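You operate a simulated robot arm through the tools that you are given. There is no shell and no other tool. Be economical: measure what you need, move in short steps, check, and stop when the job is done.

You are at the controls of a simulated two-armed robot. One attempt, no reset.

## Task
On the deck of the half pallet, fold the wiping rag in half.

Only the result counts: the job must be done as asked and must still hold three seconds after the hand-in. Knocking over, shifting, dropping, spilling or breaking anything else fails it. Flat cloth is picked up by pressing the open fingertips on it (5 to 10 N) and closing them slowly along it; thin cloth reads only 2 to 8 mm in the jaws.

## Robot
Two 7-joint arms with two-finger grippers on one trunk, on a base that drives. Base frame: it is fixed to the floor where the robot stands at the start and does not move with it; the origin is under the middle of the robot, x ahead of it, y to its left, z up; the surface under the hand at the start is at about z = 71. Readings come in cm, rad, newtons and seconds.
The left shoulder is at the start at [2.5, 21.6, 103], the right one opposite. With the tool pointing down near the work surface each hand reaches from about 18 to 76 cm from the robot's upright axis, wherever it stands, measured 20 degrees to its own side. Places, roughly: deck of the half pallet [50, 0, 70]. Payload 2.2 kg a hand.
Tool frame (each hand has its own): the origin (TCP) lies between the finger pads and is the grasp point; the fingertips stand 1.9 cm ahead of it; z points along the fingers, y is the line along which they close. The gripper opens to 11.6 cm. The gripper's body begins 7 cm behind the TCP.
Orientation is told as [roll, pitch, yaw] about the base's x, y, z axes, in that order, counted from this pose: with the fingers straight down and closing along the base's y, the tool's x points along the base's -x, its y along +y and its z along -z.

## Interface
- The arms move only by the tool step_arm. It takes "left_motion", "right_motion" or both (then of equal length, played together; a hand with none holds still); each is a list of rows, each an object of numbers (a shift or turn left out is 0, a gripper value left out holds the last): "tx", "ty", "tz": the shift along the base's x, y, z in units of 100 mm (1.0 is 100 mm); "rx", "ry", "rz": the turn, a rotation vector about the base's x, y, z in units of 90 degrees (1.0 is 90 degrees); "hand": the opening, from 0 (shut) to 1 (fully open). In form: [{"tx": .., "ty": .., "tz": .., "rx": .., "ry": .., "rz": .., "hand": ..}, ...]. A call has 1 to 12 rows; each row is the pose to reach, as a shift and turn from the pose commanded when the call began. A call with a number of a shift or a turn outside -1 to 1 is refused whole. Each row takes 0.2 s and may step no farther than 5 cm and 0.15 rad from the row before; otherwise, or with a gripper value out of range, the whole call is refused. Where a pose cannot be reached the arm comes as near as it can. A force on the tool above 40 N (or 10 N above the force at the start of the call, whichever is more), or a blocked arm, ends the call early, and 0.2 s more pass. The fingers move at their own pace and stop on an object; they squeeze with about 30 N. The grip force told is the motor's: it shows also when the fingers shut on nothing. Time passes only in rows, and 0.2 s behind the last, so rows that repeat a pose let the fingers close. The reply holds the time, the measured pose of the TCP, the force on the tool along the base axes, the opening and the grip force, in the units named above and with some noise, with the torque about the TCP (base axes, N m) and any sound that the robot's microphone picked up.
- Cameras (640 x 400 px; columns grow to the right, rows downward): "scene" is now at [12.5, -0.12, 118.34]; the picture's right is [-0.03, -1.00, 0.00], its down [-0.73, 0.02, -0.69] and it looks along [0.69, -0.02, -0.73] (base axes); focal length 263 px, centre (320, 200). "left" rides on the left gripper at [6.9, 1.5, -9.6] in its tool frame; the picture's right is [-0.21, 0.98, 0.00], its down [-0.76, -0.17, -0.63] and it looks along [-0.62, -0.14, 0.77] (tool axes); focal length 251 px, centre (320, 200). "right" rides on the right gripper at [6.9, -1.5, -9.6] in its tool frame; the picture's right is [0.21, 0.98, 0.00], its down [-0.76, 0.17, -0.63] and it looks along [-0.62, 0.14, 0.77] (tool axes); focal length 251 px, centre (320, 200). There is no depth. A picture from a camera that has moved, and an enlarged one, comes with that camera's place and axes in the base frame and with its lens.
- capture(camera): a new picture of that camera. It takes no simulated time.
- lift_body(by): slides the trunk up (or, below 0, down) by that many cm; the arms and the scene camera ride with it, the base frame stays. It gives what a move gives, with no picture.
- steer(legs): drives the robot by 1 to 6 legs, each [ahead, left, turn to the left] in cm, cm and rad, along the robot's own axes; the way and the turn of a leg run together, so that a leg with both is an arc; at most 150 cm and 3.142 rad a leg. The arms and the cameras ride along, it lands a little off, and it stops where it bumps. It gives what a move gives.
- aim_head(pan, tilt): turns the head with the scene camera to pan (to the left, within 1.396 rad either way) and tilt (down, from -0.506 to 1.204), counted from straight ahead of the robot. It gives what a move gives.
- enlarge(camera, box): a new picture of the part [left, top, right, bottom] of that camera's present view, enlarged. It takes no simulated time.
- hand_in(): hands the job in; it is judged then, once.

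Work in short steps. Places have to be worked out from the pictures, the camera data and where the tool is seen: move nearer, look again, correct. Check each grasp and each placing, and mend what went wrong. You have 120 turns and 108 pictures in all, those below and enlarged ones among them. Open the grippers and draw the arms clear of the work before you hand the job in, unless the task says otherwise; then end with one line.

The tools are called by a JSON object that holds its "method" and its "body". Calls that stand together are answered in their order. step_arm: Moves the arms, as the interface text tells. Its arguments: {"type":"object","properties":{"left_motion":{"type":"array"},"right_motion":{"type":"array"}},"required":[]} The other tools are called the same way: lift_body (by) slides the trunk up or down; steer (legs) drives the base; aim_head (pan, tilt) turns the head that bears the scene camera; capture (camera) takes a picture; enlarge (camera, box) takes an enlarged picture of a part of a camera's view; hand_in () hands the job in.

At the start:

```text
clock: 0.0
left_ee_pos: [59.02, 31.52, 87.13]
left_tool_rot: [0.0, 0.002, 0.0]
left_ft_force: [-0.6, -0.1, 0.1]
left_torque: [-0.01, -0.02, -0.03]
left_gripper_width: 11.61
left_finger_force: 0.1
right_ee_pos: [57.82, -23.14, 89.8]
right_tool_rot: [-0.001, 0.001, 0.0]
right_ft_force: [-0.4, 0.9, 0.4]
right_torque: [0.02, -0.04, -0.01]
right_gripper_width: 11.59
right_finger_force: 0.1
trunk travel left (down, up): [-17.5, 31.5]
robot x, y, heading: [-0.37, 0.18, -0.001]
head pan, tilt: [-0.028, 0.81]
```

scene: 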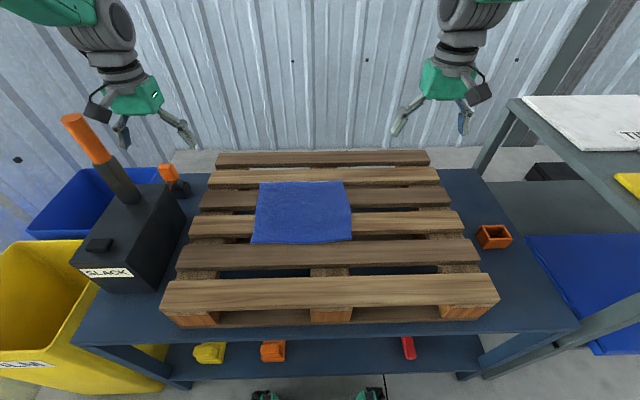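
right: 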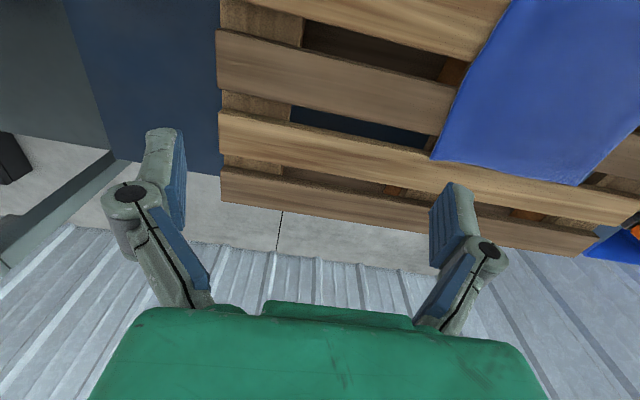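
left: 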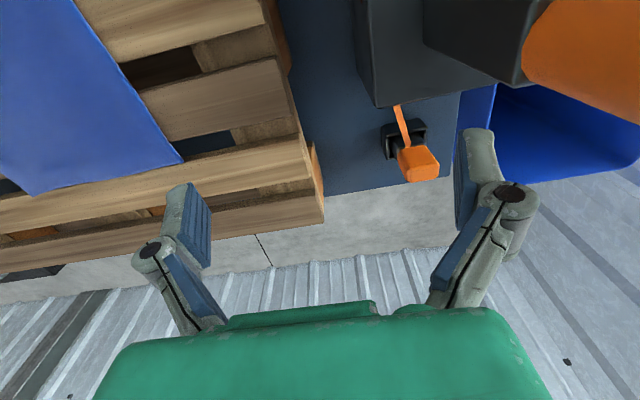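

I judge the rag to be about 22 x 19 cm, spanning x 45–64 and y −8 to 14. I'll enlarge the scene view to place its corners and the slats under them.

{"method": "enlarge", "body": {"camera": "scene", "box": [220, 140, 380, 260]}}

```text
3.33 times, centred on (300, 200) of scene
camera zoom: at [12.5, -0.12, 118.34], right [-0.03, -1.0, 0.0], down [-0.73, 0.02, -0.69], along [0.69, -0.02, -0.73], focal length 878 px, centre (387, 200)
```

zoom: 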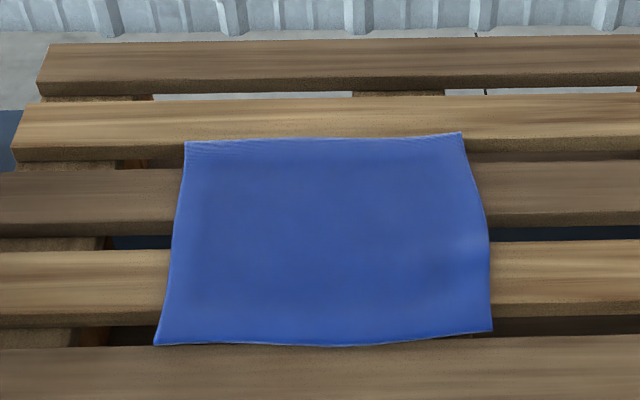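

The far edge lies on slat 2 at x about 62.5–64.5, so both hands can press there and fold it toward the near edge. First I bring the hands in, staying high.

{"method": "step_arm", "body": {"left_motion": [{"tx": 0.15, "ty": -0.35, "hand": 0.3}, {"tx": 0.3, "ty": -0.7}, {"tx": 0.42, "ty": -1.0}], "right_motion": [{"tx": 0.2, "ty": 0.35, "hand": 0.3}, {"tx": 0.4, "ty": 0.7}, {"tx": 0.56, "ty": 0.95}]}}

{"method": "step_arm", "body": {"left_motion": [{"ty": -0.35, "tz": -0.25}, {"ty": -0.7, "tz": -0.5}, {"ty": -1.0, "tz": -0.8}, {"ty": -1.0, "tz": -0.8}], "right_motion": [{"ty": 0.3, "tz": -0.3}, {"ty": 0.6, "tz": -0.7}, {"ty": 0.87, "tz": -1.0}, {"ty": 0.87, "tz": -1.0}]}}

{"method": "capture", "body": {"camera": "left"}}

{"method": "capture", "body": {"camera": "right"}}

{"method": "capture", "body": {"camera": "scene"}}

```text
clock: 0.8
left_ee_pos: [62.79, 21.36, 87.39]
left_tool_rot: [-0.001, -0.002, 0.0]
left_ft_force: [0.3, -0.2, -0.2]
left_torque: [-0.02, -0.04, -0.01]
left_gripper_width: 3.49
left_finger_force: 0.1
right_ee_pos: [63.2, -13.48, 89.93]
right_tool_rot: [-0.001, -0.001, 0.001]
right_ft_force: [-0.4, 0.4, -0.1]
right_torque: [-0.02, 0.0, -0.01]
right_gripper_width: 3.49
right_finger_force: 0.0
trunk travel left (down, up): [-17.5, 31.5]
robot x, y, heading: [0.09, -0.02, -0.002]
head pan, tilt: [-0.028, 0.81]
```

```text
clock: 1.8
left_ee_pos: [62.72, 11.49, 79.56]
left_tool_rot: [-0.001, -0.004, 0.0]
left_ft_force: [0.0, -0.1, -0.4]
left_torque: [0.0, -0.01, 0.0]
left_gripper_width: 3.49
left_finger_force: 0.0
right_ee_pos: [63.24, -4.93, 80.13]
right_tool_rot: [0.002, -0.003, -0.002]
right_ft_force: [-0.4, 0.5, 0.1]
right_torque: [-0.02, -0.04, -0.02]
right_gripper_width: 3.48
right_finger_force: 0.0
trunk travel left (down, up): [-17.5, 31.5]
robot x, y, heading: [-0.05, 0.12, -0.002]
head pan, tilt: [-0.028, 0.81]
```

```text
103 pictures are left
camera left: at [55.83, 12.95, 89.07], right [0.21, 0.98, 0.0], down [0.75, -0.17, 0.64], along [0.62, -0.14, -0.77], focal length 251 px, centre (320, 200)
```

left: 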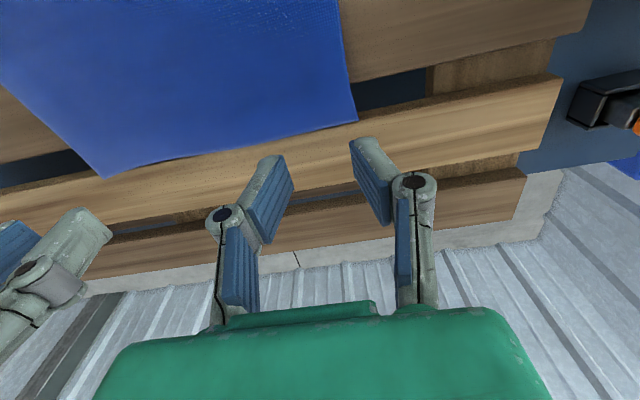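

```text
102 pictures are left
camera right: at [56.22, -6.32, 89.93], right [-0.21, 0.98, 0.0], down [0.75, 0.17, 0.64], along [0.62, 0.14, -0.77], focal length 251 px, centre (320, 200)
```

right: 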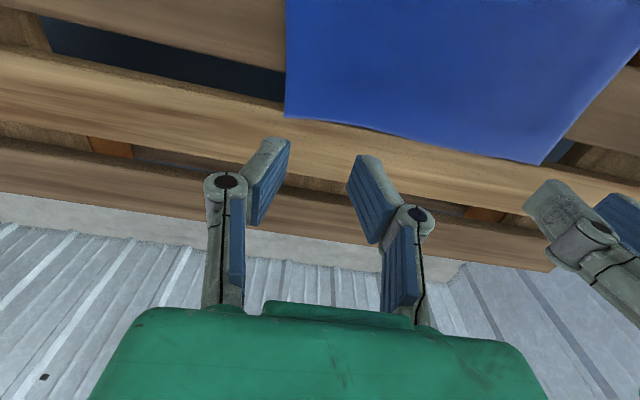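

```text
101 pictures are left
camera scene: at [12.49, -0.14, 118.35], right [-0.03, -1.0, 0.0], down [-0.73, 0.02, -0.69], along [0.69, -0.02, -0.73], focal length 263 px, centre (320, 200)
```

scene: 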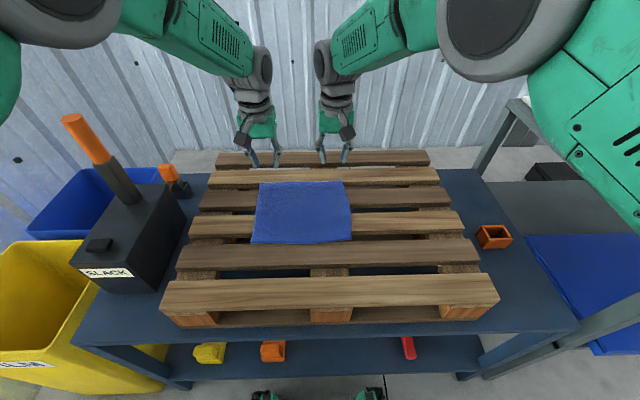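

Both wrist cameras put the far edge at x≈63.8, with slat 2's near edge at about 62.9. I'll aim the fingers at x≈63.3 and lower them to just above contact.

{"method": "step_arm", "body": {"left_motion": [{"tx": 0.03, "tz": -0.2, "hand": 0.28}, {"tx": 0.05, "tz": -0.4}, {"tx": 0.06, "tz": -0.55}, {"tx": 0.06, "tz": -0.6}, {"tx": 0.06, "tz": -0.6}], "right_motion": [{"tz": -0.25, "hand": 0.28}, {"tz": -0.45}, {"tx": 0.01, "tz": -0.6}, {"tx": 0.01, "tz": -0.65}, {"tx": 0.01, "tz": -0.65}]}}

{"method": "capture", "body": {"camera": "left"}}

{"method": "capture", "body": {"camera": "right"}}

```text
clock: 3.0
left_ee_pos: [63.47, 11.46, 73.43]
left_tool_rot: [0.001, -0.002, -0.001]
left_ft_force: [0.4, 0.1, 2.0]
left_torque: [-0.03, 0.0, -0.02]
left_gripper_width: 3.23
left_finger_force: 0.1
right_ee_pos: [63.27, -4.85, 73.54]
right_tool_rot: [0.0, -0.004, -0.002]
right_ft_force: [-0.6, -0.3, 0.1]
right_torque: [0.03, 0.0, -0.03]
right_gripper_width: 3.27
right_finger_force: 0.0
trunk travel left (down, up): [-17.5, 31.5]
robot x, y, heading: [0.04, -0.29, 0.003]
head pan, tilt: [-0.028, 0.81]
```

```text
100 pictures are left
camera left: at [56.54, 12.97, 83.04], right [0.21, 0.98, 0.0], down [0.75, -0.17, 0.63], along [0.62, -0.14, -0.77], focal length 251 px, centre (320, 200)
```

left: 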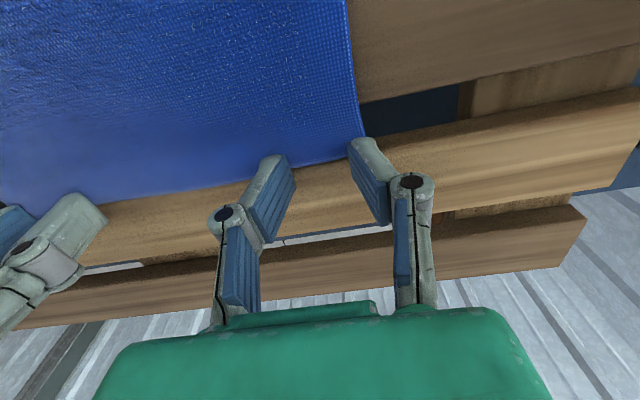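

```text
99 pictures are left
camera right: at [56.27, -6.35, 83.31], right [-0.21, 0.98, 0.0], down [0.75, 0.17, 0.63], along [0.62, 0.14, -0.77], focal length 251 px, centre (320, 200)
```

right: 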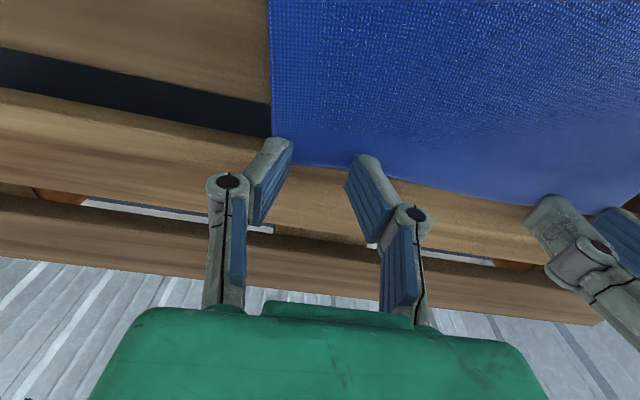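

The fingers overlap the rag edge by about 1.3 cm, and the left hand is just touching (2 N). I nudge both inward and press gradually.

{"method": "step_arm", "body": {"left_motion": [{"tz": 0.03, "tx": -0.02, "ty": -0.03}, {"tx": -0.03, "ty": -0.04, "tz": 0.0}, {"tx": -0.03, "ty": -0.04, "tz": -0.02}, {"tx": -0.03, "ty": -0.04, "tz": -0.02}], "right_motion": [{"tz": 0.0, "tx": -0.01, "ty": 0.02}, {"tx": -0.02, "ty": 0.03, "tz": -0.01}, {"tx": -0.02, "ty": 0.03, "tz": -0.02}, {"tx": -0.02, "ty": 0.03, "tz": -0.03}]}}

```text
clock: 4.0
left_ee_pos: [63.19, 11.08, 73.24]
left_tool_rot: [0.0, -0.006, 0.0]
left_ft_force: [0.3, 0.5, 6.0]
left_torque: [-0.05, 0.04, -0.07]
left_gripper_width: 3.24
left_finger_force: 0.1
right_ee_pos: [62.98, -4.68, 73.41]
right_tool_rot: [0.0, -0.004, -0.001]
right_ft_force: [-0.5, -0.9, 2.5]
right_torque: [-0.02, 0.01, 0.02]
right_gripper_width: 3.23
right_finger_force: 0.1
trunk travel left (down, up): [-17.5, 31.5]
robot x, y, heading: [0.24, 0.14, -0.001]
head pan, tilt: [-0.028, 0.81]
```

Left presses at 6 N and right at 2.5 N. I add a little pressure and close slowly.

{"method": "step_arm", "body": {"left_motion": [{"tz": -0.01}, {"tz": -0.01, "hand": 0.25}, {"tz": -0.01, "hand": 0.22}, {"tz": -0.01, "hand": 0.19}, {"tz": -0.01, "hand": 0.16}, {"tz": -0.01, "hand": 0.13}, {"tz": -0.01, "hand": 0.1}, {"tz": -0.01, "hand": 0.07}, {"tz": -0.01, "hand": 0.04}, {"tz": -0.01, "hand": 0.0}, {"tz": -0.01, "hand": 0.0}], "right_motion": [{"tz": -0.03}, {"tz": -0.03, "hand": 0.25}, {"tz": -0.03, "hand": 0.22}, {"tz": -0.03, "hand": 0.19}, {"tz": -0.03, "hand": 0.16}, {"tz": -0.03, "hand": 0.13}, {"tz": -0.03, "hand": 0.1}, {"tz": -0.03, "hand": 0.07}, {"tz": -0.03, "hand": 0.04}, {"tz": -0.03, "hand": 0.0}, {"tz": -0.03, "hand": 0.0}]}}

{"method": "capture", "body": {"camera": "left"}}

{"method": "capture", "body": {"camera": "right"}}

```text
clock: 6.4
left_ee_pos: [63.05, 11.05, 73.12]
left_tool_rot: [0.0, -0.005, 0.001]
left_ft_force: [0.2, 0.8, 2.2]
left_torque: [-0.01, 0.0, -0.02]
left_gripper_width: 0.0
left_finger_force: 27.7
right_ee_pos: [63.01, -4.6, 73.16]
right_tool_rot: [-0.002, -0.005, -0.002]
right_ft_force: [-0.2, 1.4, 21.1]
right_torque: [-0.03, 0.11, -0.01]
right_gripper_width: 0.47
right_finger_force: 30.1
trunk travel left (down, up): [-17.5, 31.5]
robot x, y, heading: [0.2, -0.45, -0.001]
head pan, tilt: [-0.028, 0.81]
```

```text
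98 pictures are left
camera left: at [56.09, 12.59, 82.86], right [0.21, 0.98, 0.0], down [0.75, -0.17, 0.64], along [0.62, -0.14, -0.77], focal length 251 px, centre (320, 200)
```

left: 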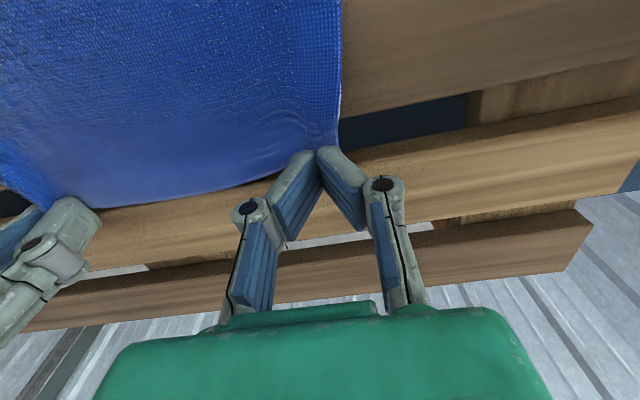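

```text
97 pictures are left
camera right: at [56.01, -6.08, 82.86], right [-0.21, 0.98, 0.0], down [0.75, 0.17, 0.64], along [0.62, 0.13, -0.77], focal length 251 px, centre (320, 200)
```

right: 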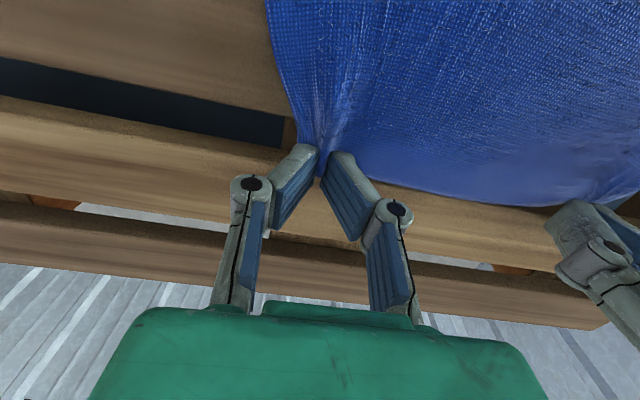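

The right hand holds cloth (4.7 mm) but the left slipped off its corner. I open the left and raise it to look; the right eases its pressure and keeps its hold.

{"method": "step_arm", "body": {"left_motion": [{"hand": 0.1, "tz": 0.02}, {"hand": 0.28, "tz": 0.1}, {"hand": 0.28, "tz": 0.4, "tx": 0.3}, {"hand": 0.28, "tz": 0.6, "tx": 0.6}, {"hand": 0.28, "tz": 0.6, "tx": 0.6}], "right_motion": [{"tz": 0.03}, {"tz": 0.06}, {"tz": 0.06}, {"tz": 0.06}, {"tz": 0.06}]}}

{"method": "capture", "body": {"camera": "left"}}

{"method": "enlarge", "body": {"camera": "scene", "box": [220, 140, 380, 260]}}

```text
clock: 7.6
left_ee_pos: [69.33, 11.02, 79.22]
left_tool_rot: [0.0, -0.003, 0.001]
left_ft_force: [0.3, -0.1, 0.5]
left_torque: [0.0, -0.01, -0.02]
left_gripper_width: 3.27
left_finger_force: 0.1
right_ee_pos: [62.96, -4.72, 73.61]
right_tool_rot: [0.0, -0.004, 0.001]
right_ft_force: [-0.1, -0.2, -0.3]
right_torque: [-0.04, -0.03, -0.01]
right_gripper_width: 0.45
right_finger_force: 29.7
trunk travel left (down, up): [-17.5, 31.5]
robot x, y, heading: [0.16, 0.2, 0.005]
head pan, tilt: [-0.028, 0.81]
```

```text
96 pictures are left
camera left: at [62.34, 12.55, 88.8], right [0.21, 0.98, 0.0], down [0.75, -0.17, 0.63], along [0.62, -0.14, -0.77], focal length 251 px, centre (320, 200)
```

left: 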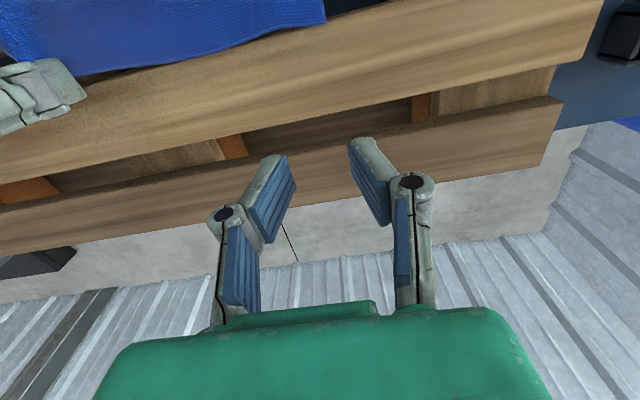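

```text
3.33 times, centred on (300, 200) of scene
camera zoom: at [12.55, -0.11, 118.34], right [-0.03, -1.0, 0.0], down [-0.73, 0.02, -0.69], along [0.69, -0.02, -0.73], focal length 878 px, centre (387, 200)
```

zoom: 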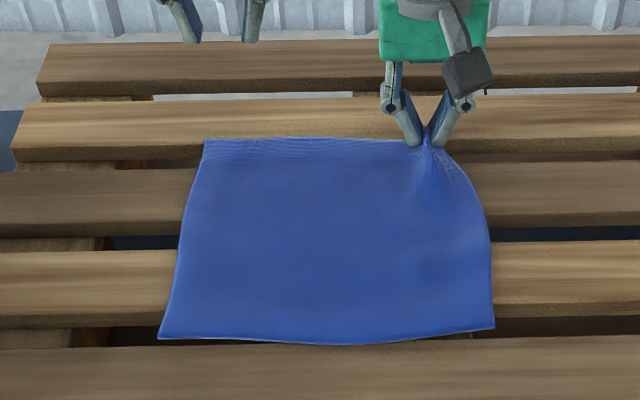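

The left corner has relaxed to about [63.9, 12.6] and the right grasp holds. I retry the left slightly further in, at y≈9.8, and press firmer.

{"method": "step_arm", "body": {"left_motion": [{"tx": -0.35, "ty": -0.08}, {"tx": -0.63, "ty": -0.12, "tz": -0.1}, {"tx": -0.63, "ty": -0.12, "tz": -0.4}, {"tx": -0.63, "ty": -0.12, "tz": -0.55}, {"tx": -0.63, "ty": -0.12, "tz": -0.58}, {"tx": -0.63, "ty": -0.12, "tz": -0.6}, {"tx": -0.63, "ty": -0.12, "tz": -0.61}, {"tx": -0.63, "ty": -0.12, "tz": -0.61}]}}

{"method": "capture", "body": {"camera": "left"}}

```text
clock: 9.4
left_ee_pos: [62.83, 9.72, 73.0]
left_tool_rot: [0.0, -0.006, 0.0]
left_ft_force: [-0.5, -2.6, 10.4]
left_torque: [-0.16, 0.04, 0.04]
left_gripper_width: 3.2
left_finger_force: 5.3
right_ee_pos: [62.86, -4.71, 73.64]
right_tool_rot: [0.001, -0.004, -0.001]
right_ft_force: [-0.4, 2.4, 1.3]
right_torque: [0.04, -0.02, 0.0]
right_gripper_width: 0.44
right_finger_force: 30.1
trunk travel left (down, up): [-17.5, 31.5]
robot x, y, heading: [-0.03, -0.2, 0.001]
head pan, tilt: [-0.028, 0.81]
```

```text
94 pictures are left
camera left: at [55.83, 11.29, 82.72], right [0.21, 0.98, 0.0], down [0.75, -0.17, 0.64], along [0.62, -0.14, -0.77], focal length 251 px, centre (320, 200)
```

left: 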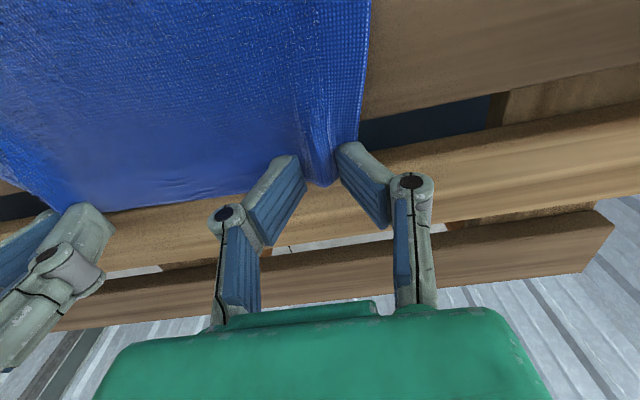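

The fingers now straddle a bulge at the corner, pressing 10 N. I close slowly.

{"method": "step_arm", "body": {"left_motion": [{"hand": 0.25}, {"hand": 0.22}, {"hand": 0.19}, {"hand": 0.16}, {"hand": 0.13}, {"hand": 0.1}, {"hand": 0.07}, {"hand": 0.04}, {"hand": 0.0}, {"hand": 0.0}]}}

{"method": "capture", "body": {"camera": "left"}}

```text
clock: 11.6
left_ee_pos: [62.83, 9.66, 73.14]
left_tool_rot: [0.001, -0.006, 0.0]
left_ft_force: [1.7, -6.0, 19.6]
left_torque: [-0.12, -0.01, 0.03]
left_gripper_width: 0.51
left_finger_force: 30.2
right_ee_pos: [62.9, -4.77, 73.68]
right_tool_rot: [0.003, -0.005, 0.002]
right_ft_force: [-0.2, 4.1, 0.3]
right_torque: [0.06, 0.01, -0.04]
right_gripper_width: 0.47
right_finger_force: 30.6
trunk travel left (down, up): [-17.5, 31.5]
robot x, y, heading: [0.17, 0.26, 0.001]
head pan, tilt: [-0.028, 0.81]
```

```text
93 pictures are left
camera left: at [55.83, 11.23, 82.81], right [0.21, 0.98, 0.0], down [0.75, -0.17, 0.64], along [0.62, -0.14, -0.77], focal length 251 px, centre (320, 200)
```

left: 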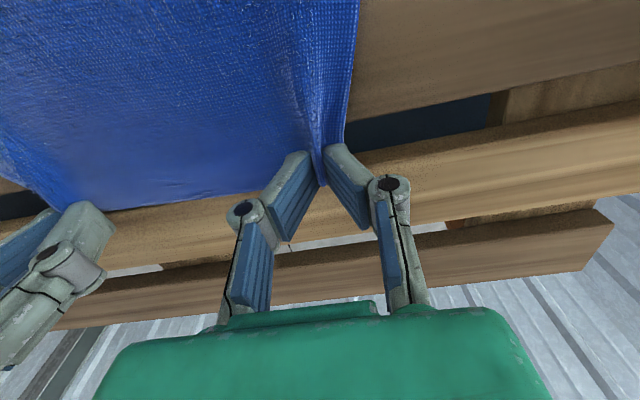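

Both hands hold about 5 mm of cloth. I lift 3 cm while arcing toward the robot and check.

{"method": "step_arm", "body": {"left_motion": [{"tz": 0.12}, {"tz": 0.24, "tx": -0.03}, {"tz": 0.36, "tx": -0.07}, {"tz": 0.36, "tx": -0.07}], "right_motion": [{"tz": 0.1}, {"tz": 0.2, "tx": -0.03}, {"tz": 0.31, "tx": -0.07}, {"tz": 0.31, "tx": -0.07}]}}

{"method": "capture", "body": {"camera": "scene"}}

```text
clock: 12.6
left_ee_pos: [62.17, 9.82, 76.63]
left_tool_rot: [0.001, -0.003, 0.001]
left_ft_force: [0.4, -4.7, 0.1]
left_torque: [-0.09, 0.01, 0.04]
left_gripper_width: 0.51
left_finger_force: 29.6
right_ee_pos: [62.34, -4.6, 76.66]
right_tool_rot: [-0.002, -0.003, 0.0]
right_ft_force: [-0.8, 4.3, -0.3]
right_torque: [0.06, 0.01, -0.03]
right_gripper_width: 0.47
right_finger_force: 30.1
trunk travel left (down, up): [-17.5, 31.5]
robot x, y, heading: [-0.07, 0.23, -0.0]
head pan, tilt: [-0.028, 0.81]
```

```text
92 pictures are left
camera scene: at [12.59, -0.13, 118.32], right [-0.03, -1.0, 0.0], down [-0.73, 0.02, -0.69], along [0.68, -0.02, -0.73], focal length 263 px, centre (320, 200)
```

scene: 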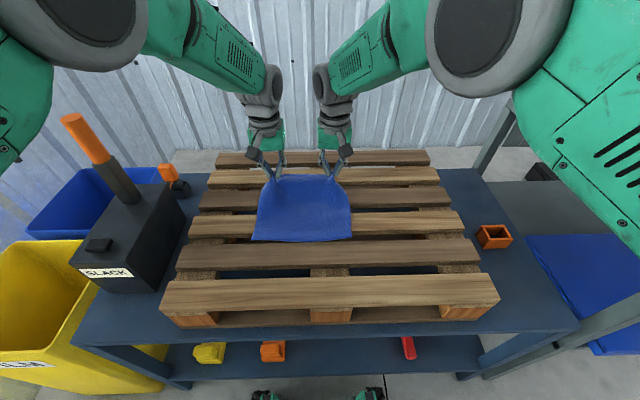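

The far edge has lifted evenly. I carry it over along an arc.

{"method": "step_arm", "body": {"left_motion": [{"tx": -0.09, "tz": 0.16}, {"tx": -0.18, "tz": 0.3}, {"tx": -0.33, "tz": 0.4}, {"tx": -0.48, "tz": 0.48}, {"tx": -0.64, "tz": 0.52}, {"tx": -0.8, "tz": 0.52}, {"tx": -0.98, "tz": 0.47}, {"tx": -0.98, "tz": 0.47}], "right_motion": [{"tx": -0.09, "tz": 0.16}, {"tx": -0.18, "tz": 0.3}, {"tx": -0.33, "tz": 0.4}, {"tx": -0.48, "tz": 0.48}, {"tx": -0.64, "tz": 0.52}, {"tx": -0.8, "tz": 0.52}, {"tx": -0.98, "tz": 0.47}, {"tx": -0.98, "tz": 0.47}]}}

{"method": "enlarge", "body": {"camera": "scene", "box": [220, 140, 380, 260]}}

```text
clock: 14.4
left_ee_pos: [52.26, 9.82, 81.27]
left_tool_rot: [-0.002, -0.003, 0.001]
left_ft_force: [0.5, -13.8, 0.2]
left_torque: [-0.3, -0.03, 0.03]
left_gripper_width: 0.53
left_finger_force: 30.2
right_ee_pos: [52.63, -5.41, 80.72]
right_tool_rot: [0.017, 0.022, -0.021]
right_ft_force: [0.3, 13.3, -1.0]
right_torque: [0.26, 0.02, -0.02]
right_gripper_width: 0.5
right_finger_force: 30.2
trunk travel left (down, up): [-17.5, 31.5]
robot x, y, heading: [0.03, 0.21, -0.001]
head pan, tilt: [-0.028, 0.81]
```

```text
3.33 times, centred on (300, 200) of scene
camera zoom: at [12.5, -0.15, 118.34], right [-0.03, -1.0, 0.0], down [-0.73, 0.02, -0.69], along [0.69, -0.02, -0.73], focal length 878 px, centre (387, 200)
```

zoom: 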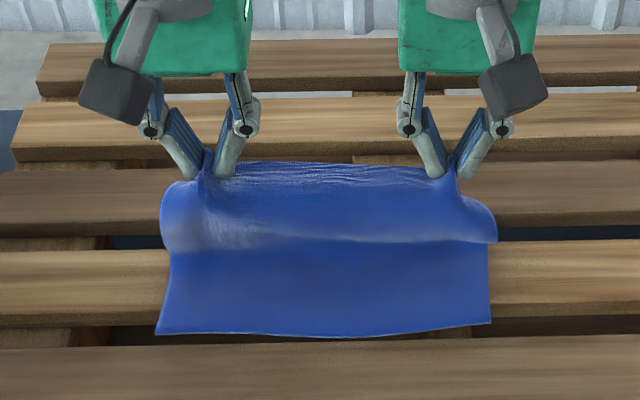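

The right hand drifted about 0.8 cm outward, with 13 N stretching the cloth between the hands. I'll look at the arms before going on.

{"method": "capture", "body": {"camera": "scene"}}

{"method": "capture", "body": {"camera": "right"}}

```text
90 pictures are left
camera scene: at [12.5, -0.15, 118.34], right [-0.03, -1.0, 0.0], down [-0.73, 0.02, -0.69], along [0.69, -0.02, -0.73], focal length 263 px, centre (320, 200)
```

scene: 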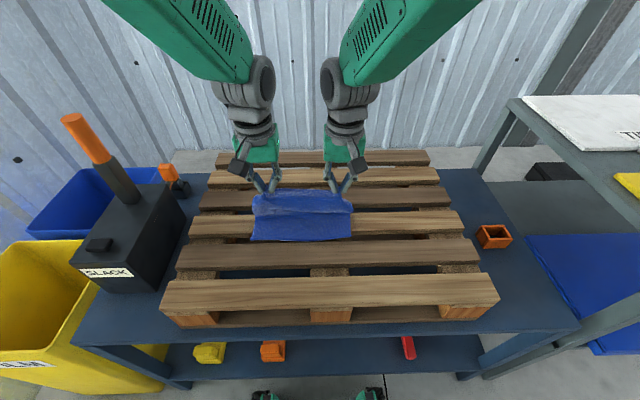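

```text
89 pictures are left
camera right: at [45.75, -6.9, 90.5], right [-0.19, 0.98, 0.02], down [0.77, 0.14, 0.62], along [0.61, 0.14, -0.78], focal length 251 px, centre (320, 200)
```

right: 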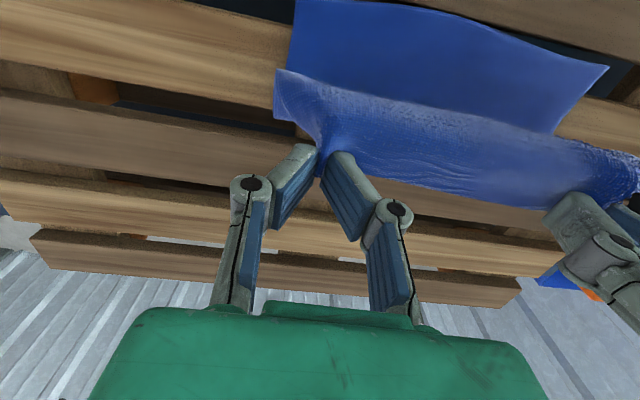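

The wrists are clear of each other, so the right arm is probably near a joint limit. I'll ease the stretch with the left hand, lower both 2 cm, and see whether the right follows.

{"method": "step_arm", "body": {"left_motion": [{"ty": -0.03, "tz": -0.07}, {"ty": -0.06, "tz": -0.14}, {"ty": -0.08, "tz": -0.2}, {"ty": -0.08, "tz": -0.2}], "right_motion": [{"tz": -0.07}, {"tz": -0.14}, {"tz": -0.2}, {"tz": -0.2}]}}

```text
clock: 15.4
left_ee_pos: [52.37, 9.03, 79.28]
left_tool_rot: [0.002, -0.004, 0.0]
left_ft_force: [0.7, -2.1, 0.3]
left_torque: [-0.04, -0.02, 0.02]
left_gripper_width: 0.5
left_finger_force: 29.8
right_ee_pos: [53.09, -5.22, 80.02]
right_tool_rot: [0.025, -0.004, -0.024]
right_ft_force: [0.1, 3.0, -0.5]
right_torque: [0.06, -0.01, 0.03]
right_gripper_width: 0.45
right_finger_force: 29.6
trunk travel left (down, up): [-17.5, 31.5]
robot x, y, heading: [-0.24, -0.1, -0.002]
head pan, tilt: [-0.028, 0.81]
```

The right arm is at its inner limit, but the base and trunk can do the rest, since the arms ride along. I match the right's target to its actual pose and drive back 3 cm.

{"method": "step_arm", "body": {"right_motion": [{"tx": 0.05, "ty": -0.05, "tz": 0.05}, {"tx": 0.08, "ty": -0.05, "tz": 0.05}]}}

{"method": "steer", "body": {"legs": [[-3, 0, 0]]}}

{"method": "lift_body", "body": {"by": -2}}

{"method": "enlarge", "body": {"camera": "scene", "box": [220, 120, 380, 240]}}

```text
clock: 16.0
left_ee_pos: [52.26, 8.84, 79.21]
left_tool_rot: [0.0, -0.003, 0.0]
left_ft_force: [0.5, -5.3, 0.0]
left_torque: [-0.1, 0.0, 0.01]
left_gripper_width: 0.51
left_finger_force: 29.4
right_ee_pos: [53.66, -5.65, 80.21]
right_tool_rot: [0.017, 0.002, -0.017]
right_ft_force: [0.2, 7.4, 0.1]
right_torque: [0.1, 0.02, 0.02]
right_gripper_width: 0.43
right_finger_force: 30.1
trunk travel left (down, up): [-17.5, 31.5]
robot x, y, heading: [0.18, -0.23, -0.002]
head pan, tilt: [-0.028, 0.81]
```

```text
clock: 16.8
left_ee_pos: [49.22, 8.99, 79.39]
left_tool_rot: [0.0, -0.006, 0.002]
left_ft_force: [0.5, -8.7, 0.1]
left_torque: [-0.16, -0.02, 0.03]
left_gripper_width: 0.49
left_finger_force: 30.1
right_ee_pos: [50.52, -5.84, 79.99]
right_tool_rot: [0.011, 0.001, -0.016]
right_ft_force: [-1.2, 7.4, -0.3]
right_torque: [0.13, 0.04, 0.01]
right_gripper_width: 0.46
right_finger_force: 29.6
trunk travel left (down, up): [-17.5, 31.5]
robot x, y, heading: [-3.14, -0.01, 0.001]
head pan, tilt: [-0.028, 0.81]
```

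```text
clock: 17.5
left_ee_pos: [49.02, 8.89, 77.61]
left_tool_rot: [-0.001, -0.01, 0.0]
left_ft_force: [1.1, -9.0, 0.5]
left_torque: [-0.16, -0.03, 0.05]
left_gripper_width: 0.53
left_finger_force: 29.9
right_ee_pos: [50.2, -5.84, 78.23]
right_tool_rot: [0.015, -0.002, -0.021]
right_ft_force: [-0.3, 8.0, 0.7]
right_torque: [0.16, 0.02, 0.0]
right_gripper_width: 0.45
right_finger_force: 30.0
trunk travel left (down, up): [-15.5, 33.5]
robot x, y, heading: [-2.97, -0.33, 0.003]
head pan, tilt: [-0.028, 0.81]
```

```text
3.33 times, centred on (300, 180) of scene
camera zoom: at [9.44, -0.18, 116.35], right [-0.03, -1.0, 0.0], down [-0.73, 0.02, -0.69], along [0.69, -0.02, -0.73], focal length 878 px, centre (387, 267)
```

zoom: 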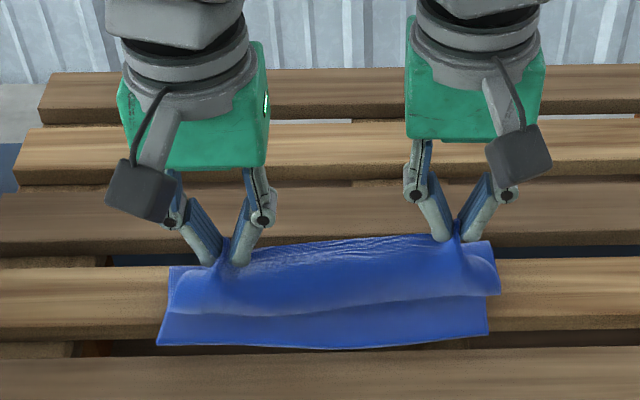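

It works. The left is 1.2 cm ahead of the right and the flap sits about 1 cm too far right, so I align the left hand, then drive back and slightly left and lower again.

{"method": "step_arm", "body": {"left_motion": [{"tx": 0.06, "ty": -0.03}, {"tx": 0.11, "ty": -0.05, "tz": 0.05}]}}

{"method": "steer", "body": {"legs": [[-2.3, 1.0, 0]]}}

{"method": "lift_body", "body": {"by": -2}}

{"method": "enlarge", "body": {"camera": "scene", "box": [220, 120, 380, 240]}}

```text
clock: 18.1
left_ee_pos: [50.16, 8.43, 78.0]
left_tool_rot: [0.0, -0.007, -0.001]
left_ft_force: [1.9, -3.8, 0.7]
left_torque: [-0.1, 0.0, 0.0]
left_gripper_width: 0.46
left_finger_force: 29.9
right_ee_pos: [50.46, -5.9, 78.33]
right_tool_rot: [0.014, -0.001, -0.021]
right_ft_force: [-0.2, 3.3, -0.9]
right_torque: [0.08, 0.01, -0.02]
right_gripper_width: 0.46
right_finger_force: 29.7
trunk travel left (down, up): [-15.5, 33.5]
robot x, y, heading: [-2.88, -0.1, -0.001]
head pan, tilt: [-0.028, 0.81]
```

```text
clock: 18.9
left_ee_pos: [47.85, 9.02, 78.13]
left_tool_rot: [0.002, -0.01, 0.0]
left_ft_force: [0.1, -2.5, -0.2]
left_torque: [-0.06, -0.04, 0.01]
left_gripper_width: 0.45
left_finger_force: 30.3
right_ee_pos: [47.96, -5.13, 78.19]
right_tool_rot: [0.015, -0.001, -0.02]
right_ft_force: [-0.5, 3.1, 0.5]
right_torque: [0.01, 0.01, 0.04]
right_gripper_width: 0.44
right_finger_force: 29.8
trunk travel left (down, up): [-15.5, 33.5]
robot x, y, heading: [-5.56, 0.65, 0.003]
head pan, tilt: [-0.028, 0.81]
```

```text
clock: 19.6
left_ee_pos: [47.65, 9.32, 76.46]
left_tool_rot: [-0.002, -0.011, -0.002]
left_ft_force: [-0.8, -3.7, 0.5]
left_torque: [-0.05, -0.03, 0.04]
left_gripper_width: 0.47
left_finger_force: 30.0
right_ee_pos: [47.68, -4.92, 76.39]
right_tool_rot: [0.015, -0.005, -0.021]
right_ft_force: [-0.3, 3.7, 0.4]
right_torque: [-0.01, 0.03, 0.0]
right_gripper_width: 0.43
right_finger_force: 30.0
trunk travel left (down, up): [-13.5, 35.5]
robot x, y, heading: [-5.17, 0.86, -0.005]
head pan, tilt: [-0.028, 0.81]
```

```text
3.33 times, centred on (300, 180) of scene
camera zoom: at [7.18, 1.11, 114.35], right [-0.03, -1.0, 0.0], down [-0.73, 0.02, -0.69], along [0.69, -0.02, -0.73], focal length 878 px, centre (387, 267)
```

zoom: 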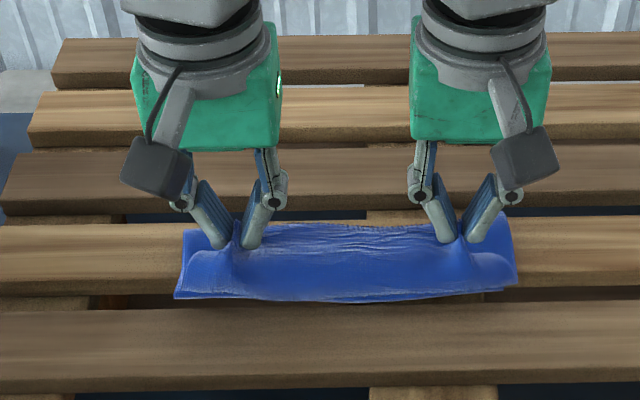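

The flap bulges ahead of the fingers, and I can't tell whether the layers are lying right. I check the wrist views before lowering.

{"method": "capture", "body": {"camera": "left"}}

{"method": "capture", "body": {"camera": "right"}}

```text
86 pictures are left
camera left: at [40.53, 10.93, 85.92], right [0.21, 0.98, 0.0], down [0.75, -0.17, 0.64], along [0.63, -0.14, -0.77], focal length 251 px, centre (320, 200)
```

left: 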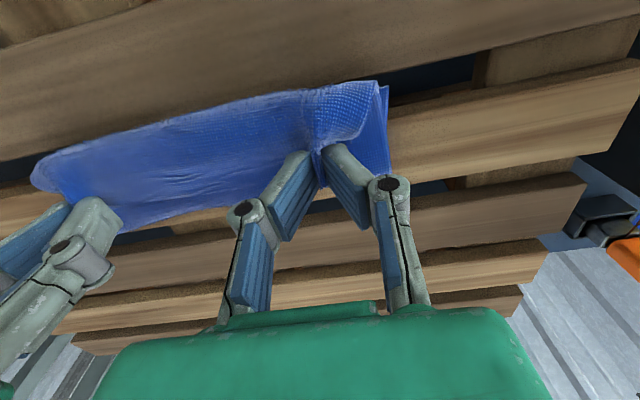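

```text
85 pictures are left
camera right: at [40.73, -6.37, 86.06], right [-0.19, 0.98, 0.01], down [0.76, 0.14, 0.64], along [0.62, 0.13, -0.77], focal length 251 px, centre (320, 200)
```

right: 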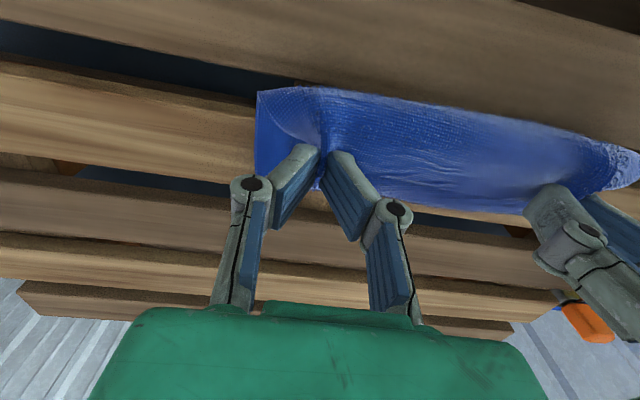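

The cloth has buckled into a Z, because it leaves the upright fingers toward the robot. I'll raise it to unwind and pitch the fingers to point away from the robot, so the flap trails behind them.

{"method": "step_arm", "body": {"left_motion": [{"tz": 0.1, "tx": 0.06, "ry": -0.09}, {"tz": 0.2, "tx": 0.12, "ry": -0.18}, {"tz": 0.3, "tx": 0.18, "ry": -0.27}, {"tz": 0.4, "tx": 0.24, "ry": -0.36}, {"tz": 0.45, "tx": 0.3, "ry": -0.45}, {"tz": 0.45, "tx": 0.3, "ry": -0.45}], "right_motion": [{"tz": 0.1, "tx": 0.06, "ry": -0.09}, {"tz": 0.2, "tx": 0.12, "ry": -0.18}, {"tz": 0.3, "tx": 0.18, "ry": -0.27}, {"tz": 0.4, "tx": 0.24, "ry": -0.36}, {"tz": 0.45, "tx": 0.3, "ry": -0.45}, {"tz": 0.45, "tx": 0.3, "ry": -0.45}]}}

{"method": "capture", "body": {"camera": "scene"}}

{"method": "capture", "body": {"camera": "left"}}

```text
clock: 20.3
left_ee_pos: [47.67, 10.25, 74.75]
left_tool_rot: [-0.064, -0.246, 0.074]
left_ft_force: [-0.2, -27.9, -1.3]
left_torque: [-0.6, 0.06, -0.07]
left_gripper_width: 0.65
left_finger_force: 29.9
right_ee_pos: [47.4, -6.04, 73.83]
right_tool_rot: [0.076, -0.223, -0.085]
right_ft_force: [-5.4, 25.3, 21.3]
right_torque: [0.56, 0.25, 0.14]
right_gripper_width: 0.58
right_finger_force: 29.7
trunk travel left (down, up): [-13.5, 35.5]
robot x, y, heading: [-4.94, 0.89, 0.0]
head pan, tilt: [-0.028, 0.81]
stopped in row 3 (right hand): the force on the tool passed its limit at 76 N (the readings are from after the stop); the commanded pose is now the measured one
```

```text
84 pictures are left
camera scene: at [6.99, 0.89, 114.39], right [-0.03, -1.0, 0.0], down [-0.73, 0.02, -0.69], along [0.69, -0.02, -0.73], focal length 263 px, centre (320, 200)
```

scene: 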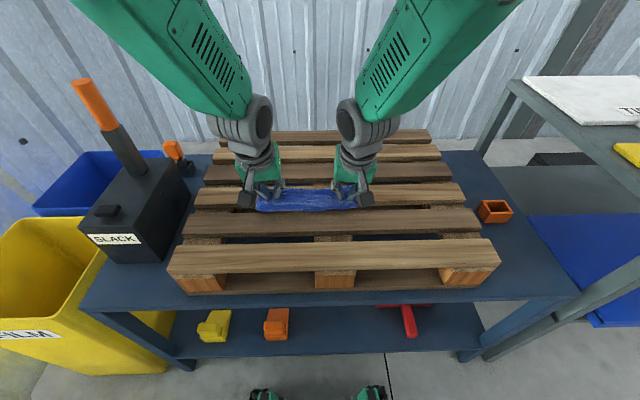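

```text
83 pictures are left
camera left: at [38.37, 11.78, 82.27], right [0.15, 0.99, -0.01], down [0.59, -0.08, 0.81], along [0.8, -0.13, -0.59], focal length 251 px, centre (320, 200)
```

left: 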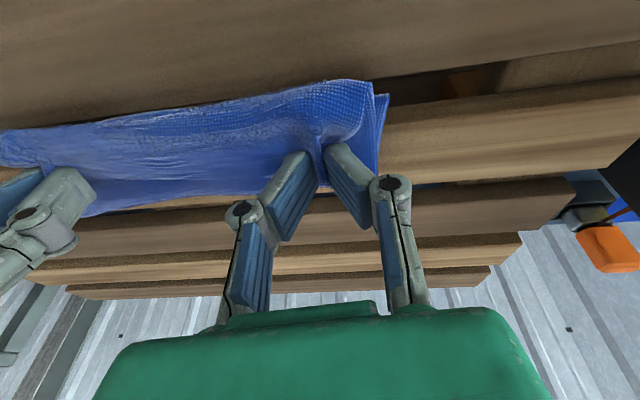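

Both arms hit a joint limit when tilting: they spread apart and dipped. They worked well at greater reach, so I'll shift hands outward and drive back in alternating steps; first I relieve the stretch and move out and up.

{"method": "step_arm", "body": {"left_motion": [{"tx": 0.1, "ty": -0.05, "tz": 0.08, "rx": 0.02, "rz": -0.02}, {"tx": 0.2, "ty": -0.1, "tz": 0.15, "rx": 0.04, "rz": -0.045}, {"tx": 0.3, "ty": -0.12, "tz": 0.2, "rx": 0.04, "rz": -0.045}, {"tx": 0.4, "ty": -0.12, "tz": 0.2, "rx": 0.04, "rz": -0.045}, {"tx": 0.4, "ty": -0.12, "tz": 0.2, "rx": 0.04, "rz": -0.045}], "right_motion": [{"tx": 0.1, "ty": 0.03, "tz": 0.1, "rx": -0.02, "rz": 0.02}, {"tx": 0.2, "ty": 0.06, "tz": 0.2, "rx": -0.04, "rz": 0.045}, {"tx": 0.32, "ty": 0.08, "tz": 0.28, "rx": -0.04, "rz": 0.045}, {"tx": 0.43, "ty": 0.08, "tz": 0.29, "rx": -0.04, "rz": 0.045}, {"tx": 0.43, "ty": 0.08, "tz": 0.29, "rx": -0.04, "rz": 0.045}]}}

{"method": "capture", "body": {"camera": "scene"}}

```text
clock: 21.5
left_ee_pos: [51.97, 9.62, 77.18]
left_tool_rot: [-0.017, -0.248, 0.003]
left_ft_force: [-0.3, -15.2, -0.9]
left_torque: [-0.34, -0.03, -0.01]
left_gripper_width: 0.59
left_finger_force: 29.6
right_ee_pos: [52.07, -5.92, 77.17]
right_tool_rot: [0.025, -0.226, -0.016]
right_ft_force: [-0.6, 15.4, -0.9]
right_torque: [0.3, 0.02, 0.1]
right_gripper_width: 0.51
right_finger_force: 29.7
trunk travel left (down, up): [-13.5, 35.5]
robot x, y, heading: [-5.04, 1.09, -0.001]
head pan, tilt: [-0.028, 0.81]
```

```text
82 pictures are left
camera scene: at [7.2, 0.73, 114.35], right [-0.03, -1.0, 0.0], down [-0.73, 0.02, -0.69], along [0.69, -0.02, -0.73], focal length 263 px, centre (320, 200)
```

scene: 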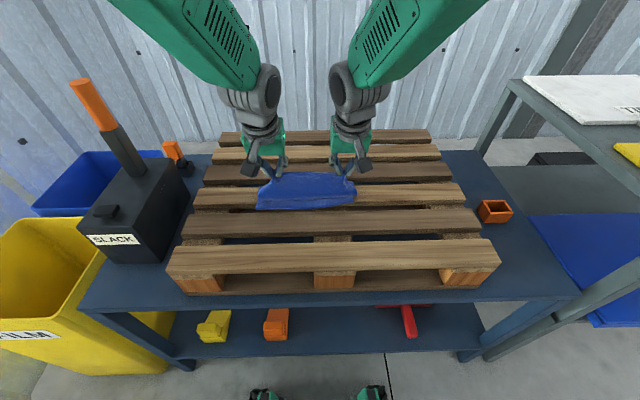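

Tracking is good again. I extend further out, ease the sideways tension, and tilt a bit more.

{"method": "step_arm", "body": {"left_motion": [{"tx": 0.15, "ty": -0.02, "tz": 0.05}, {"tx": 0.3, "ty": -0.04, "tz": 0.1}, {"tx": 0.45, "ty": -0.05, "tz": 0.15, "ry": -0.06}, {"tx": 0.6, "ty": -0.05, "tz": 0.15, "ry": -0.12}, {"tx": 0.6, "ty": -0.05, "tz": 0.15, "ry": -0.18}, {"tx": 0.6, "ty": -0.05, "tz": 0.15, "ry": -0.18}], "right_motion": [{"tx": 0.15, "ty": 0.02, "tz": 0.05}, {"tx": 0.3, "ty": 0.04, "tz": 0.1}, {"tx": 0.45, "ty": 0.05, "tz": 0.15, "ry": -0.06}, {"tx": 0.6, "ty": 0.05, "tz": 0.15, "ry": -0.12}, {"tx": 0.6, "ty": 0.05, "tz": 0.15, "ry": -0.18}, {"tx": 0.6, "ty": 0.05, "tz": 0.15, "ry": -0.18}]}}

{"method": "enlarge", "body": {"camera": "scene", "box": [220, 120, 380, 240]}}

```text
clock: 22.9
left_ee_pos: [57.94, 10.21, 77.84]
left_tool_rot: [-0.022, -0.517, 0.036]
left_ft_force: [0.6, -36.3, -1.5]
left_torque: [-0.73, 0.02, -0.23]
left_gripper_width: 0.77
left_finger_force: 30.1
right_ee_pos: [58.17, -6.37, 77.47]
right_tool_rot: [0.035, -0.488, -0.044]
right_ft_force: [-1.1, 37.0, -0.2]
right_torque: [0.7, 0.0, 0.33]
right_gripper_width: 0.66
right_finger_force: 29.7
trunk travel left (down, up): [-13.5, 35.5]
robot x, y, heading: [-4.86, 1.26, -0.004]
head pan, tilt: [-0.028, 0.81]
```

```text
3.33 times, centred on (300, 180) of scene
camera zoom: at [7.28, 0.72, 114.34], right [-0.03, -1.0, 0.0], down [-0.73, 0.02, -0.69], along [0.69, -0.02, -0.73], focal length 878 px, centre (387, 267)
```

zoom: 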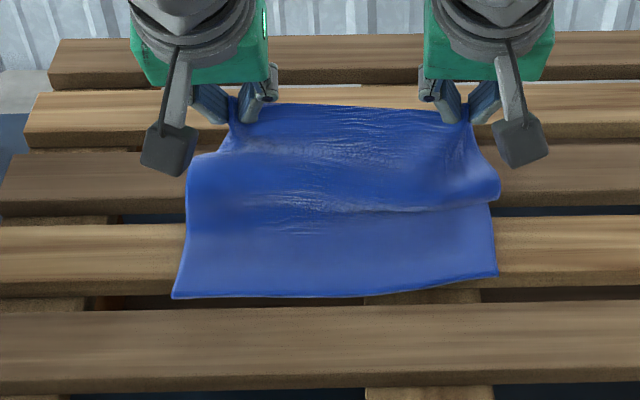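

The hands get pushed outward as they tilt, so I think it is a wrist limit that eases with a lower trunk and longer reach. I undo most of the tilt, then back up and lower the trunk while the arms compensate, cloth still held.

{"method": "step_arm", "body": {"left_motion": [{"ry": 0.09, "ty": -0.03}, {"ry": 0.18, "ty": -0.06}, {"ry": 0.25, "ty": -0.06, "tz": 0.1}, {"ry": 0.25, "ty": -0.06, "tz": 0.2}, {"ry": 0.25, "ty": -0.06, "tz": 0.3, "tx": 0.1}, {"ry": 0.25, "ty": -0.06, "tz": 0.3, "tx": 0.2}], "right_motion": [{"ry": 0.09, "ty": 0.0}, {"ry": 0.18, "ty": 0.0}, {"ry": 0.25, "ty": 0.0, "tz": 0.1}, {"ry": 0.25, "ty": 0.0, "tz": 0.2}, {"ry": 0.25, "ty": 0.0, "tz": 0.3, "tx": 0.1}, {"ry": 0.25, "ty": 0.0, "tz": 0.3, "tx": 0.2}]}}

{"method": "steer", "body": {"legs": [[-4, 0.5, 0]]}}

{"method": "lift_body", "body": {"by": -3}}

```text
clock: 24.3
left_ee_pos: [59.66, 7.97, 81.3]
left_tool_rot: [0.01, -0.14, -0.024]
left_ft_force: [-0.6, -0.9, -0.4]
left_torque: [0.02, 0.04, 0.03]
left_gripper_width: 0.44
left_finger_force: 30.0
right_ee_pos: [59.88, -5.0, 81.07]
right_tool_rot: [-0.001, -0.115, 0.007]
right_ft_force: [0.3, 0.2, 0.5]
right_torque: [-0.01, 0.01, 0.0]
right_gripper_width: 0.44
right_finger_force: 30.1
trunk travel left (down, up): [-13.5, 35.5]
robot x, y, heading: [-5.22, 0.93, 0.0]
head pan, tilt: [-0.028, 0.81]
```

```text
clock: 25.2
left_ee_pos: [55.56, 8.29, 81.48]
left_tool_rot: [0.012, -0.143, -0.024]
left_ft_force: [0.3, -0.7, 0.4]
left_torque: [0.01, -0.02, -0.02]
left_gripper_width: 0.45
left_finger_force: 29.6
right_ee_pos: [55.68, -4.8, 81.36]
right_tool_rot: [0.001, -0.119, 0.007]
right_ft_force: [0.2, -1.1, 1.7]
right_torque: [-0.03, -0.03, -0.02]
right_gripper_width: 0.43
right_finger_force: 29.5
trunk travel left (down, up): [-13.5, 35.5]
robot x, y, heading: [-8.98, 1.19, 0.005]
head pan, tilt: [-0.028, 0.81]
```

```text
clock: 25.9
left_ee_pos: [55.34, 8.38, 78.6]
left_tool_rot: [0.01, -0.146, -0.025]
left_ft_force: [0.0, 0.2, -0.5]
left_torque: [0.01, -0.01, 0.01]
left_gripper_width: 0.43
left_finger_force: 29.8
right_ee_pos: [55.48, -4.57, 78.62]
right_tool_rot: [0.002, -0.122, 0.006]
right_ft_force: [-0.6, 0.1, 0.2]
right_torque: [-0.05, 0.01, 0.0]
right_gripper_width: 0.43
right_finger_force: 30.1
trunk travel left (down, up): [-10.5, 38.5]
robot x, y, heading: [-9.3, 1.11, -0.0]
head pan, tilt: [-0.028, 0.81]
```

Tension is gone. I extend the hands out and up, and repeat.

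{"method": "step_arm", "body": {"left_motion": [{"tx": 0.15, "ty": 0.03, "tz": 0.1}, {"tx": 0.3, "ty": 0.06, "tz": 0.2}, {"tx": 0.4, "ty": 0.06, "tz": 0.3, "rz": 0.016}, {"tx": 0.4, "ty": 0.06, "tz": 0.3, "rz": 0.016}], "right_motion": [{"tx": 0.15, "ty": -0.03, "tz": 0.1}, {"tx": 0.3, "ty": -0.05, "tz": 0.2}, {"tx": 0.4, "ty": -0.05, "tz": 0.3}, {"tx": 0.4, "ty": -0.05, "tz": 0.3}]}}

{"method": "steer", "body": {"legs": [[-4, 0, 0]]}}

{"method": "lift_body", "body": {"by": -3}}

{"method": "step_arm", "body": {"left_motion": [{"tx": 0.1, "tz": 0.1, "ry": -0.09}, {"tx": 0.1, "tz": 0.2, "ry": -0.18}, {"tx": 0.1, "tz": 0.3, "ry": -0.27}, {"tx": 0.1, "tz": 0.3, "ry": -0.27}], "right_motion": [{"tx": 0.1, "tz": 0.1, "ry": -0.09}, {"tx": 0.1, "tz": 0.2, "ry": -0.18}, {"tx": 0.1, "tz": 0.3, "ry": -0.27}, {"tx": 0.1, "tz": 0.3, "ry": -0.27}]}}

{"method": "capture", "body": {"camera": "scene"}}

```text
clock: 26.9
left_ee_pos: [59.36, 8.98, 81.66]
left_tool_rot: [0.012, -0.145, 0.0]
left_ft_force: [1.0, -1.2, -0.6]
left_torque: [-0.07, -0.03, -0.06]
left_gripper_width: 0.47
left_finger_force: 29.9
right_ee_pos: [59.49, -5.01, 81.53]
right_tool_rot: [-0.001, -0.122, 0.007]
right_ft_force: [0.9, 0.8, -0.4]
right_torque: [0.0, -0.03, 0.01]
right_gripper_width: 0.43
right_finger_force: 30.2
trunk travel left (down, up): [-10.5, 38.5]
robot x, y, heading: [-9.52, 1.13, 0.003]
head pan, tilt: [-0.028, 0.81]
```

```text
clock: 27.8
left_ee_pos: [55.22, 8.93, 81.86]
left_tool_rot: [0.011, -0.148, 0.001]
left_ft_force: [-0.4, -1.0, 0.7]
left_torque: [-0.09, -0.04, -0.04]
left_gripper_width: 0.45
left_finger_force: 29.6
right_ee_pos: [55.42, -5.04, 81.72]
right_tool_rot: [0.002, -0.125, 0.006]
right_ft_force: [-0.4, 1.0, 0.8]
right_torque: [-0.01, -0.04, 0.03]
right_gripper_width: 0.41
right_finger_force: 30.2
trunk travel left (down, up): [-10.5, 38.5]
robot x, y, heading: [-13.33, 1.58, 0.003]
head pan, tilt: [-0.028, 0.81]
```

```text
clock: 28.6
left_ee_pos: [55.16, 8.95, 79.19]
left_tool_rot: [0.011, -0.154, 0.0]
left_ft_force: [0.8, -1.1, 0.0]
left_torque: [-0.08, -0.03, -0.01]
left_gripper_width: 0.44
left_finger_force: 29.8
right_ee_pos: [55.23, -5.07, 78.98]
right_tool_rot: [0.003, -0.13, 0.008]
right_ft_force: [-0.5, 0.7, -0.5]
right_torque: [-0.03, -0.02, 0.0]
right_gripper_width: 0.43
right_finger_force: 30.0
trunk travel left (down, up): [-7.5, 41.5]
robot x, y, heading: [-13.34, 1.47, -0.001]
head pan, tilt: [-0.028, 0.81]
```

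```text
clock: 29.6
left_ee_pos: [56.15, 10.19, 80.94]
left_tool_rot: [-0.016, -0.556, 0.037]
left_ft_force: [0.5, -26.5, 0.4]
left_torque: [-0.6, 0.01, -0.24]
left_gripper_width: 0.63
left_finger_force: 29.9
right_ee_pos: [56.45, -6.03, 80.93]
right_tool_rot: [0.018, -0.534, -0.023]
right_ft_force: [-2.3, 26.2, 0.5]
right_torque: [0.49, -0.01, 0.31]
right_gripper_width: 0.53
right_finger_force: 29.4
trunk travel left (down, up): [-7.5, 41.5]
robot x, y, heading: [-13.16, 0.96, 0.005]
head pan, tilt: [-0.028, 0.81]
```

```text
80 pictures are left
camera scene: at [-0.62, 1.16, 108.34], right [-0.03, -1.0, 0.0], down [-0.73, 0.02, -0.69], along [0.69, -0.02, -0.73], focal length 263 px, centre (320, 200)
```

scene: 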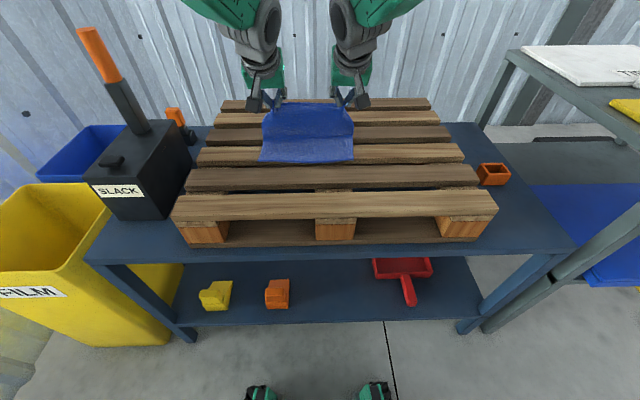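

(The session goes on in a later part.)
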